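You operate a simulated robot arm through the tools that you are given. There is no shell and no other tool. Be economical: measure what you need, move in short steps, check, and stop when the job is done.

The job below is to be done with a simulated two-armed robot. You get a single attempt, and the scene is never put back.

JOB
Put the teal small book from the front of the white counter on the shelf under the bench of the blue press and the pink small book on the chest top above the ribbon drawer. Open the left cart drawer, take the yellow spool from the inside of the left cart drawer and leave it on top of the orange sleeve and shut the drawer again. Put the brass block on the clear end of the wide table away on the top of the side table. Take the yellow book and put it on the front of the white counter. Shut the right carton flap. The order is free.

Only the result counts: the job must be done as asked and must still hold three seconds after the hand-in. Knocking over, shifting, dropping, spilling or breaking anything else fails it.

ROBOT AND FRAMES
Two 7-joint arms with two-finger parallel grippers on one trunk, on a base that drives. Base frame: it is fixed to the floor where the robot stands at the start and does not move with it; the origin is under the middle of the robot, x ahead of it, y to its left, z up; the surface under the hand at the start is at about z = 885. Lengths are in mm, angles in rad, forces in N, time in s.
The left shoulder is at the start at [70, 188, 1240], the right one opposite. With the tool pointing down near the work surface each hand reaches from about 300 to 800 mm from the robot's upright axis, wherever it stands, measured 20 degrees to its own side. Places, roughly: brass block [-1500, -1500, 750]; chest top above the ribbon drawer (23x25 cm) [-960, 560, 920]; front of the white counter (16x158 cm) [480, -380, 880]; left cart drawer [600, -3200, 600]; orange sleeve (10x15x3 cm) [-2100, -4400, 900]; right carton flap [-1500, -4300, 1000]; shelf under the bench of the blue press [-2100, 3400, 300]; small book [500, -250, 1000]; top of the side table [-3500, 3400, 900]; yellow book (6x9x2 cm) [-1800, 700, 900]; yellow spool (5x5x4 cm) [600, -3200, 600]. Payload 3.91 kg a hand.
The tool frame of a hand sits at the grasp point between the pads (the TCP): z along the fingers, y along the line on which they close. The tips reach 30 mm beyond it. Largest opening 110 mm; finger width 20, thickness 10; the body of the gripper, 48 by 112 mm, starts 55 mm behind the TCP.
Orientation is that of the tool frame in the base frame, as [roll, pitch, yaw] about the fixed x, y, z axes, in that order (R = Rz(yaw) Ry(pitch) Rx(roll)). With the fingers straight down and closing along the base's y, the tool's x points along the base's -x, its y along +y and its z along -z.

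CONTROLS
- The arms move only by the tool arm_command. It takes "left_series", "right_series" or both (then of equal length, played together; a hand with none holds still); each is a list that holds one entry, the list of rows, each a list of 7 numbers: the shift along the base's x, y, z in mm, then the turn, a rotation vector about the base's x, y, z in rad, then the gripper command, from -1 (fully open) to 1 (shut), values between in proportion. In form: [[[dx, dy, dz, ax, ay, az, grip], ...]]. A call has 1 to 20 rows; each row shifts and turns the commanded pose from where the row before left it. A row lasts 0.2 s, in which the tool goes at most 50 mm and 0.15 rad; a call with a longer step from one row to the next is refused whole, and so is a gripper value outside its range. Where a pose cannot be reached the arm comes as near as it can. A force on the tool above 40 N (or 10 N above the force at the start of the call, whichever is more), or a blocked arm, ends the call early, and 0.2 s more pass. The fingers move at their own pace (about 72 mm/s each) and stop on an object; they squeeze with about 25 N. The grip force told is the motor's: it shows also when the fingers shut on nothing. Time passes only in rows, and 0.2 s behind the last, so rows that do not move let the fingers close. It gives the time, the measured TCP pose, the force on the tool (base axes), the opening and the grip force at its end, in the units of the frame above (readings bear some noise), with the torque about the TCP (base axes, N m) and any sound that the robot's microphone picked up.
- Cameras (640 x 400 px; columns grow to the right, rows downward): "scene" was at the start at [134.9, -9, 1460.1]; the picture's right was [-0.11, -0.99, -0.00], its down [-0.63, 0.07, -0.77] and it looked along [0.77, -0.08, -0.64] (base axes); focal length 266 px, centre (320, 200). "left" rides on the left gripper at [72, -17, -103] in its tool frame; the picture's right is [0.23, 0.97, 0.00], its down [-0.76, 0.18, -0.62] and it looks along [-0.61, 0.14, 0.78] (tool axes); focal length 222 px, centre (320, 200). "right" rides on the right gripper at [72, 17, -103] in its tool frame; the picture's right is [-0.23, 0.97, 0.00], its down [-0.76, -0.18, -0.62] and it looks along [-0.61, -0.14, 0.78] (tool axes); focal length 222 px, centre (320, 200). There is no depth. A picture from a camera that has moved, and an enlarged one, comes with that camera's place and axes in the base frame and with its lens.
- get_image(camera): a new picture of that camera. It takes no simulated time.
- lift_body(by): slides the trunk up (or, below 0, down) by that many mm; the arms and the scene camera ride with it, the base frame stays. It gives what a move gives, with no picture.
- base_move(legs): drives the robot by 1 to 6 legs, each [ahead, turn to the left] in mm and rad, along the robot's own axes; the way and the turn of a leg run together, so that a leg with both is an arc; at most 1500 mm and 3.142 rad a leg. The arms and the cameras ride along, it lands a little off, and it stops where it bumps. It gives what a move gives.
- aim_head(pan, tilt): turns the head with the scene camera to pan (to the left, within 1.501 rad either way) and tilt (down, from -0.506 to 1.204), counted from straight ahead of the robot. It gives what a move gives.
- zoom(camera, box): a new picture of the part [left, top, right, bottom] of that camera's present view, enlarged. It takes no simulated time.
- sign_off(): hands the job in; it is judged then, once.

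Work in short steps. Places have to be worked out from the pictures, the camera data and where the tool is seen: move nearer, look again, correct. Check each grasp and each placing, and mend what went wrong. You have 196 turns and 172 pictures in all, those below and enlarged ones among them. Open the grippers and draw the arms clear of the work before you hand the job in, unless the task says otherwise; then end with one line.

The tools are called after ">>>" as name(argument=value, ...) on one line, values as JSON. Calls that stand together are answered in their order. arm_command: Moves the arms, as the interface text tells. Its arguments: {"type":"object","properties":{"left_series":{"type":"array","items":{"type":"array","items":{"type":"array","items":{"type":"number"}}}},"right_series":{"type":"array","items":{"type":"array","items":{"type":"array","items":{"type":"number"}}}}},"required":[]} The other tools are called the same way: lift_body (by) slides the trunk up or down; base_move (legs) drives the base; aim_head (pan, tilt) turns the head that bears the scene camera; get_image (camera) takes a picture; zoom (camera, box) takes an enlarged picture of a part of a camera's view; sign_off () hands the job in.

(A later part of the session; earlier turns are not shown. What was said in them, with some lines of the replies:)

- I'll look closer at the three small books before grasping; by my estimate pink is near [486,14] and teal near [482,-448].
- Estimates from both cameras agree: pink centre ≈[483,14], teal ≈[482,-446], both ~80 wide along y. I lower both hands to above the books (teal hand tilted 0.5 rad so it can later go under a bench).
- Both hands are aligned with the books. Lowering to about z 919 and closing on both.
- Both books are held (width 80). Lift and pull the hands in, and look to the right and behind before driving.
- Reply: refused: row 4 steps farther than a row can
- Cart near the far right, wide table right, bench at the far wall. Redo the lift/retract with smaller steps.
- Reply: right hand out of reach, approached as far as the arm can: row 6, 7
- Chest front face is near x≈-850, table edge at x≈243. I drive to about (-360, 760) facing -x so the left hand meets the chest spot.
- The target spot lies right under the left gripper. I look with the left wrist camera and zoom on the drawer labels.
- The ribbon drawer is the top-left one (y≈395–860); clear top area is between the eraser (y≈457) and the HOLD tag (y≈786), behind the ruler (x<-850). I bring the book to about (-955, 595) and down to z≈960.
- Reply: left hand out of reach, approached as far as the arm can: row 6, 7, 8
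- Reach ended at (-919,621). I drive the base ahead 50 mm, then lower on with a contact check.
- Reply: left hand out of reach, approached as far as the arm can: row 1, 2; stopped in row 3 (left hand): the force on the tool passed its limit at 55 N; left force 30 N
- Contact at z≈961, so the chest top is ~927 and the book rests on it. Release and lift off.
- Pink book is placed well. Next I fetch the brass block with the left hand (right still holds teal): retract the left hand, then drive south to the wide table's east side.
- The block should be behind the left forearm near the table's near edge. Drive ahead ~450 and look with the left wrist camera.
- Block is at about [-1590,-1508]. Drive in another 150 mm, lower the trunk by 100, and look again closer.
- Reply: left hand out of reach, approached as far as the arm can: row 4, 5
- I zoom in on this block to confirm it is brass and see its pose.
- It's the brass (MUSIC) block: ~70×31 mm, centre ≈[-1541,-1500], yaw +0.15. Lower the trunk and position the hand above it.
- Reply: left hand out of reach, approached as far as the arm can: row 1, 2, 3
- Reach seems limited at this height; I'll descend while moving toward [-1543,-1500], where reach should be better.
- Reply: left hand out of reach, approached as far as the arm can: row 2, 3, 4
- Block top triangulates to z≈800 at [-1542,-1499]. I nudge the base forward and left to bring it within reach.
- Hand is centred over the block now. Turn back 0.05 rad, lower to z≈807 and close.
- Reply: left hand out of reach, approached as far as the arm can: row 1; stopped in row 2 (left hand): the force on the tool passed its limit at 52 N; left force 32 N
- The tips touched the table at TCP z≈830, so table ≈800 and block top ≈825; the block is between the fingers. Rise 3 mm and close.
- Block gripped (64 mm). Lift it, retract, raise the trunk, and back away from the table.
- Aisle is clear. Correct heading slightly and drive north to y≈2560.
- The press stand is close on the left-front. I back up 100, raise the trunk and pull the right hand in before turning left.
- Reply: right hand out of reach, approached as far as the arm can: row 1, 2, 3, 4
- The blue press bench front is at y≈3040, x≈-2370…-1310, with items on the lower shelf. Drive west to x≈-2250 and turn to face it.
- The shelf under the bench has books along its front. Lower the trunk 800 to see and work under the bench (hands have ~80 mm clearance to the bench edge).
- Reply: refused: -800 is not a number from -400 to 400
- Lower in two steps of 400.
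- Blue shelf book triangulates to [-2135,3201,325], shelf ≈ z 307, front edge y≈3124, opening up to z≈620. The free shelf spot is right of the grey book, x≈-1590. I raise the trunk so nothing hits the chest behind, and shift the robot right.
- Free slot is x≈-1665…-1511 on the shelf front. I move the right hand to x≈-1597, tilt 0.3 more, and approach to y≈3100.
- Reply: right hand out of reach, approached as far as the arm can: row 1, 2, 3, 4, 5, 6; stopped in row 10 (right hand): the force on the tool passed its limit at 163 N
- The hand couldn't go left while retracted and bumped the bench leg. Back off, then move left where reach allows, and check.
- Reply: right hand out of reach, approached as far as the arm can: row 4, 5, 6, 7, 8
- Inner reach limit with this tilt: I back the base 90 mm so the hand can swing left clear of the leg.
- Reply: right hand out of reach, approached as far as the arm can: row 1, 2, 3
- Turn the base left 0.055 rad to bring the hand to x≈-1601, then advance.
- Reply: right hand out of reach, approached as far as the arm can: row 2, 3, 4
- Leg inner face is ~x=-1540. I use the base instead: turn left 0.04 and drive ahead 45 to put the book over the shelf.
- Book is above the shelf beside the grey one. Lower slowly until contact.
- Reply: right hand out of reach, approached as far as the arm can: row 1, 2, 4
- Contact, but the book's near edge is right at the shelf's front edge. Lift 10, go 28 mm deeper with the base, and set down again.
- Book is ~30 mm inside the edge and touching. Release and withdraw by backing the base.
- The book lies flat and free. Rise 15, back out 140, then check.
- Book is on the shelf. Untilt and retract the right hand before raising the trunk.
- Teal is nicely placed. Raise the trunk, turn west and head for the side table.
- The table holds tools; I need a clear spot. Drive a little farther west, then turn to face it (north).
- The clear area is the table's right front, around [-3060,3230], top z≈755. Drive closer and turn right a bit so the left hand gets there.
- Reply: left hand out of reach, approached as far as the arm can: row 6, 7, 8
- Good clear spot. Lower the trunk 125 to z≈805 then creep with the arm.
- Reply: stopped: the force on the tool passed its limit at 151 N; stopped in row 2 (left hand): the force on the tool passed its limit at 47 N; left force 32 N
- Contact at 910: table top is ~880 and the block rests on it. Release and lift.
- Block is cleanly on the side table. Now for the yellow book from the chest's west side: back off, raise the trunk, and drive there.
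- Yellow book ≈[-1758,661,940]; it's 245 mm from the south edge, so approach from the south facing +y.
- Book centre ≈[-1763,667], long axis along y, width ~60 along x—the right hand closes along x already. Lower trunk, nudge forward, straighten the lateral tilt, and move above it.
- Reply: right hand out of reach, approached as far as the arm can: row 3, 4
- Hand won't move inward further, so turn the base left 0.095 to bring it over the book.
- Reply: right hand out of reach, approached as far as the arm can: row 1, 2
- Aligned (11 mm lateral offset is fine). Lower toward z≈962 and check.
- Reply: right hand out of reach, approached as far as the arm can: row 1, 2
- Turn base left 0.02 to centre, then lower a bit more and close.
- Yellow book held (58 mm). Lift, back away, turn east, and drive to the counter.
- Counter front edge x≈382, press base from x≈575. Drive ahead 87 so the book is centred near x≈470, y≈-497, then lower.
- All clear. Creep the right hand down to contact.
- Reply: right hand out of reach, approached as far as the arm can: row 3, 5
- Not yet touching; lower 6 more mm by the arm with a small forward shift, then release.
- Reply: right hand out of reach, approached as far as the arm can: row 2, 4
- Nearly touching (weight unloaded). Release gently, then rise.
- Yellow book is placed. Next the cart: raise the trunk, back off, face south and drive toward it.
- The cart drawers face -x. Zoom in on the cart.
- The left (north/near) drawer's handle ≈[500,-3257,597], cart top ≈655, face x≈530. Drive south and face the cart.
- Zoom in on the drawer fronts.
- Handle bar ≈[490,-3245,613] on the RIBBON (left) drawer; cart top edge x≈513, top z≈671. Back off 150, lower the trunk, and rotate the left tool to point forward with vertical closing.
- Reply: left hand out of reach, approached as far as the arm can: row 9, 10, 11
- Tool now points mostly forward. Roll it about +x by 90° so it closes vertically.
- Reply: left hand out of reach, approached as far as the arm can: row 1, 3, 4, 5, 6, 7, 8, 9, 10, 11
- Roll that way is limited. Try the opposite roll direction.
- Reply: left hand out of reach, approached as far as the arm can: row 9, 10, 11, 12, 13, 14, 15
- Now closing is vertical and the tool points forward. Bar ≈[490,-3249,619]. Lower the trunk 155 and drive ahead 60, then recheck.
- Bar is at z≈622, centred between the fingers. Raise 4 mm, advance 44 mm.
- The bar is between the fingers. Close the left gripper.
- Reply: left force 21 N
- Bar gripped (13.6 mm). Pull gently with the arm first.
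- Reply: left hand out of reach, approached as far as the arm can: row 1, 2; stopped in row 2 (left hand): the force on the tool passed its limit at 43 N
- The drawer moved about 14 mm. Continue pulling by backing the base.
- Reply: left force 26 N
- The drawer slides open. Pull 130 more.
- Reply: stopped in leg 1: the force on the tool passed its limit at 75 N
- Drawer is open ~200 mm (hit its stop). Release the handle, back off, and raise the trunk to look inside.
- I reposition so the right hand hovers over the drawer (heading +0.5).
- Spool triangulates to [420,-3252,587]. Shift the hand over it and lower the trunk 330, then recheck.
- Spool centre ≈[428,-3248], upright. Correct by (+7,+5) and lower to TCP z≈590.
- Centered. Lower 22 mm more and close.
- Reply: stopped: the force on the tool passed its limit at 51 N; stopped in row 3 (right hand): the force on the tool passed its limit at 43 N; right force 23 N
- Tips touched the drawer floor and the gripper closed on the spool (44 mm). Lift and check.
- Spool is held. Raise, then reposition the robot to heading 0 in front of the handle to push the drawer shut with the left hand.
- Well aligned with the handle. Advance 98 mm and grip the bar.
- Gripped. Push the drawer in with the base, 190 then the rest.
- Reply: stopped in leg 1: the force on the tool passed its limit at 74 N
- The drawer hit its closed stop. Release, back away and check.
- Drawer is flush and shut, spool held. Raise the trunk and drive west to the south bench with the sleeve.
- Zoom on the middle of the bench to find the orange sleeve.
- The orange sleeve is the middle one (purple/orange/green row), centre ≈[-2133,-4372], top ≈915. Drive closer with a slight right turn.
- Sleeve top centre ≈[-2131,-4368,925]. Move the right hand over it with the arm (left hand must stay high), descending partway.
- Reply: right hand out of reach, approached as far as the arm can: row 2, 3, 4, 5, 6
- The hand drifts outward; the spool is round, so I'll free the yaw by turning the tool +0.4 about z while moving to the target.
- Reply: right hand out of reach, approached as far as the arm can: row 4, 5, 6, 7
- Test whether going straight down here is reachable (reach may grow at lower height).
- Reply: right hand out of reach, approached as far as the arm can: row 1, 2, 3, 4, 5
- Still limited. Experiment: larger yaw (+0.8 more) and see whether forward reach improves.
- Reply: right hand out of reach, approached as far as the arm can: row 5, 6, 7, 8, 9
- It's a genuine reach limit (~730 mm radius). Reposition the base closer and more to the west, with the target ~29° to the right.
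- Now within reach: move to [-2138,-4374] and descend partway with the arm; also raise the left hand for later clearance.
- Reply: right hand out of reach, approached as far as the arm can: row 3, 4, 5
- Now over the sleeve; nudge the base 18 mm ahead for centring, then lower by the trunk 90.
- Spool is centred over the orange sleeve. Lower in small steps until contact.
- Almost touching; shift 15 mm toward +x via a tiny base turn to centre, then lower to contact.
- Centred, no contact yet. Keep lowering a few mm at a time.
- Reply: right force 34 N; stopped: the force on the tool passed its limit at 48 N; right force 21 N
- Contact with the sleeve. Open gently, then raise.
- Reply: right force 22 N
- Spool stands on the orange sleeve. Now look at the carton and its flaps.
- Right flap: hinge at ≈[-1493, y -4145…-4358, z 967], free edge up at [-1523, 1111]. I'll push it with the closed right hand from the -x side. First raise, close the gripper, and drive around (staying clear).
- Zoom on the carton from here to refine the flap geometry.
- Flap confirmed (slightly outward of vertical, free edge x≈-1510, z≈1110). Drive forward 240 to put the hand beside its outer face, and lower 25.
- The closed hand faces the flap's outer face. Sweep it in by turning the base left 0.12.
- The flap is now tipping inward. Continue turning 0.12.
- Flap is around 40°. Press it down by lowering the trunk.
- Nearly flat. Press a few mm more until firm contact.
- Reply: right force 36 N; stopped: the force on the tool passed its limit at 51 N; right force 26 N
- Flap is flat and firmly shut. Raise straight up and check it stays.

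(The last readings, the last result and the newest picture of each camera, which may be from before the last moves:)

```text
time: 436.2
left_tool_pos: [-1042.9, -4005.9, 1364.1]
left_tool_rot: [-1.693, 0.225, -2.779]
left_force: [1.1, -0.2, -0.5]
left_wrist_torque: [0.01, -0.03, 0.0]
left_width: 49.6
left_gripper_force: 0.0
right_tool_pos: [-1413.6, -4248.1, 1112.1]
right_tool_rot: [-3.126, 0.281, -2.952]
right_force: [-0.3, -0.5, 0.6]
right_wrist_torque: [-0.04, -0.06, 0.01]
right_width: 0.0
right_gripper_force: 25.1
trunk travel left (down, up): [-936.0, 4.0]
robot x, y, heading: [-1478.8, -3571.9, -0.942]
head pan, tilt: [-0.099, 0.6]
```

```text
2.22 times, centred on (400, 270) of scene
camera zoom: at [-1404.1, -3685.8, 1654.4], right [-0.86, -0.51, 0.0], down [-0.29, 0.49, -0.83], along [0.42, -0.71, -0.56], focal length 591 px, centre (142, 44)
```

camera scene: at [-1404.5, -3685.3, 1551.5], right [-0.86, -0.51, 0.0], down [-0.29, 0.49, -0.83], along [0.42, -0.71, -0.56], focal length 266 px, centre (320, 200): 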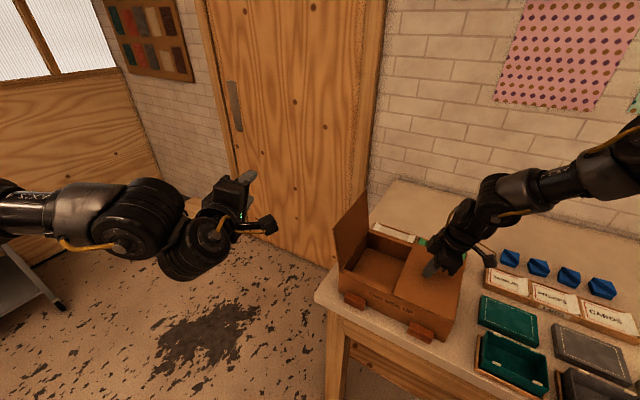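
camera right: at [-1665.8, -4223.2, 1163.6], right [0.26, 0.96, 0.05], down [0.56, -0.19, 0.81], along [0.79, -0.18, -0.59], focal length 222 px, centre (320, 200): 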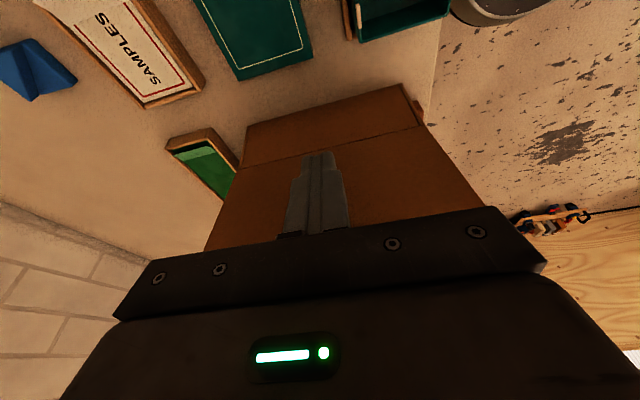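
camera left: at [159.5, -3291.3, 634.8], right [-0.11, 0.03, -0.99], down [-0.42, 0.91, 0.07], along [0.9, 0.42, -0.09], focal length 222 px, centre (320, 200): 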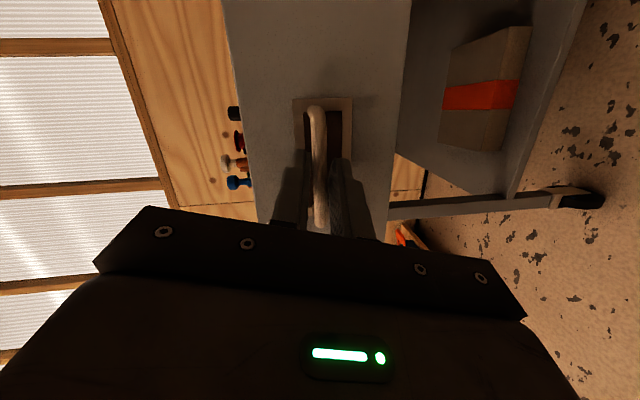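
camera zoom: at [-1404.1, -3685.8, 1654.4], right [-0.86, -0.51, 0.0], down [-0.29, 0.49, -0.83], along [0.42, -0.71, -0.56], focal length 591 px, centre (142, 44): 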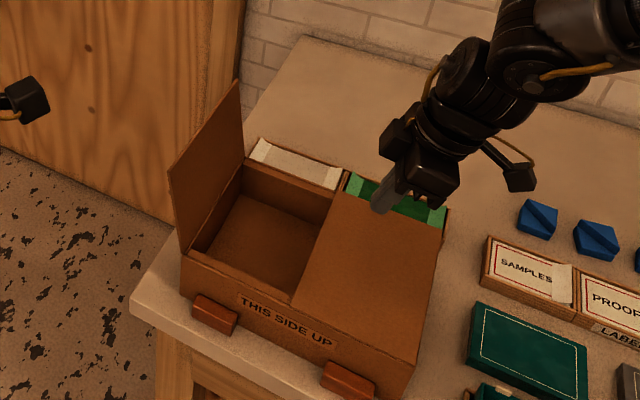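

Flap stays shut. Back away, open the grippers and do a last check of the bench.

>>> base_move(legs=[[-350, 0]])

>>> arm_command(left_series=[[[0, 0, 0, 0, 0, 0, -0.5], [0, 0, 0, 0, 0, 0, -1], [0, 0, 0, 0, 0, 0, -1]]], right_series=[[[0, 0, 0, 0, 0, 0, 0], [0, 0, 0, 0, 0, 0, -1], [0, 0, 0, 0, 0, 0, -1]]])

>>> aim_head(pan=-0.7, tilt=0.5)

>>> get_image(camera="scene")

```text
time: 438.5
left_tool_pos: [-1249.4, -3726.5, 1363.2]
left_tool_rot: [-1.695, 0.223, -2.783]
left_force: [-0.1, -1.1, -0.4]
left_wrist_torque: [-0.02, 0.0, 0.02]
left_width: 49.5
left_gripper_force: 0.2
right_tool_pos: [-1622.0, -3966.5, 1111.2]
right_tool_rot: [-3.127, 0.278, -2.956]
right_force: [0.3, -0.2, 0.1]
right_wrist_torque: [0.01, 0.02, 0.04]
right_width: 0.0
right_gripper_force: 25.0
trunk travel left (down, up): [-936.0, 4.0]
robot x, y, heading: [-1684.9, -3285.6, -0.942]
head pan, tilt: [-0.099, 0.6]
```

```text
time: 439.3
left_tool_pos: [-1252.0, -3722.3, 1363.7]
left_tool_rot: [-1.691, 0.223, -2.783]
left_force: [-0.1, 0.1, 0.4]
left_wrist_torque: [0.0, -0.01, -0.01]
left_width: 110.0
left_gripper_force: 0.1
right_tool_pos: [-1624.9, -3963.8, 1112.4]
right_tool_rot: [-3.126, 0.279, -2.955]
right_force: [0.7, 0.3, 0.5]
right_wrist_torque: [-0.02, -0.03, -0.01]
right_width: 109.0
right_gripper_force: 0.6
trunk travel left (down, up): [-936.0, 4.0]
robot x, y, heading: [-1683.4, -3284.9, -0.946]
head pan, tilt: [-0.099, 0.6]
```

```text
time: 440.3
left_tool_pos: [-1250.5, -3722.5, 1362.9]
left_tool_rot: [-1.693, 0.223, -2.782]
left_force: [-0.4, -0.4, -0.6]
left_wrist_torque: [0.0, 0.03, 0.0]
left_width: 110.0
left_gripper_force: 0.1
right_tool_pos: [-1624.0, -3963.1, 1112.4]
right_tool_rot: [-3.127, 0.28, -2.955]
right_force: [0.2, -0.4, 0.1]
right_wrist_torque: [0.03, 0.0, 0.02]
right_width: 110.0
right_gripper_force: 0.1
trunk travel left (down, up): [-936.0, 4.0]
robot x, y, heading: [-1686.5, -3286.0, -0.945]
head pan, tilt: [-0.7, 0.499]
```

```text
44 pictures are left
camera scene: at [-1662.1, -3416.2, 1663.5], right [-1.0, 0.07, 0.0], down [0.03, 0.48, -0.88], along [-0.06, -0.88, -0.48], focal length 266 px, centre (320, 200)
```

scene: 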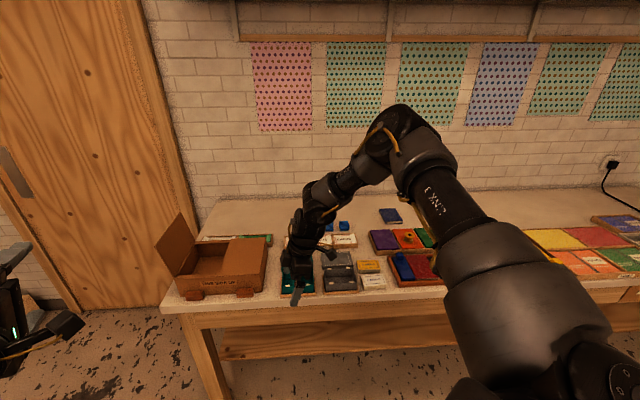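

The spool sits on the orange sleeve, the flap is shut and both hands are open and clear, so I hand the job in.

>>> sign_off()

```text
The job is handed in.
```

All the tasks are done and handed in: both small books, the brass block, the yellow book, the yellow spool, the cart drawer and the right carton flap. While placing the teal book I bumped a leg of the blue press bench; later pictures showed nothing out of place there, but I did not measure whether the bench itself moved.
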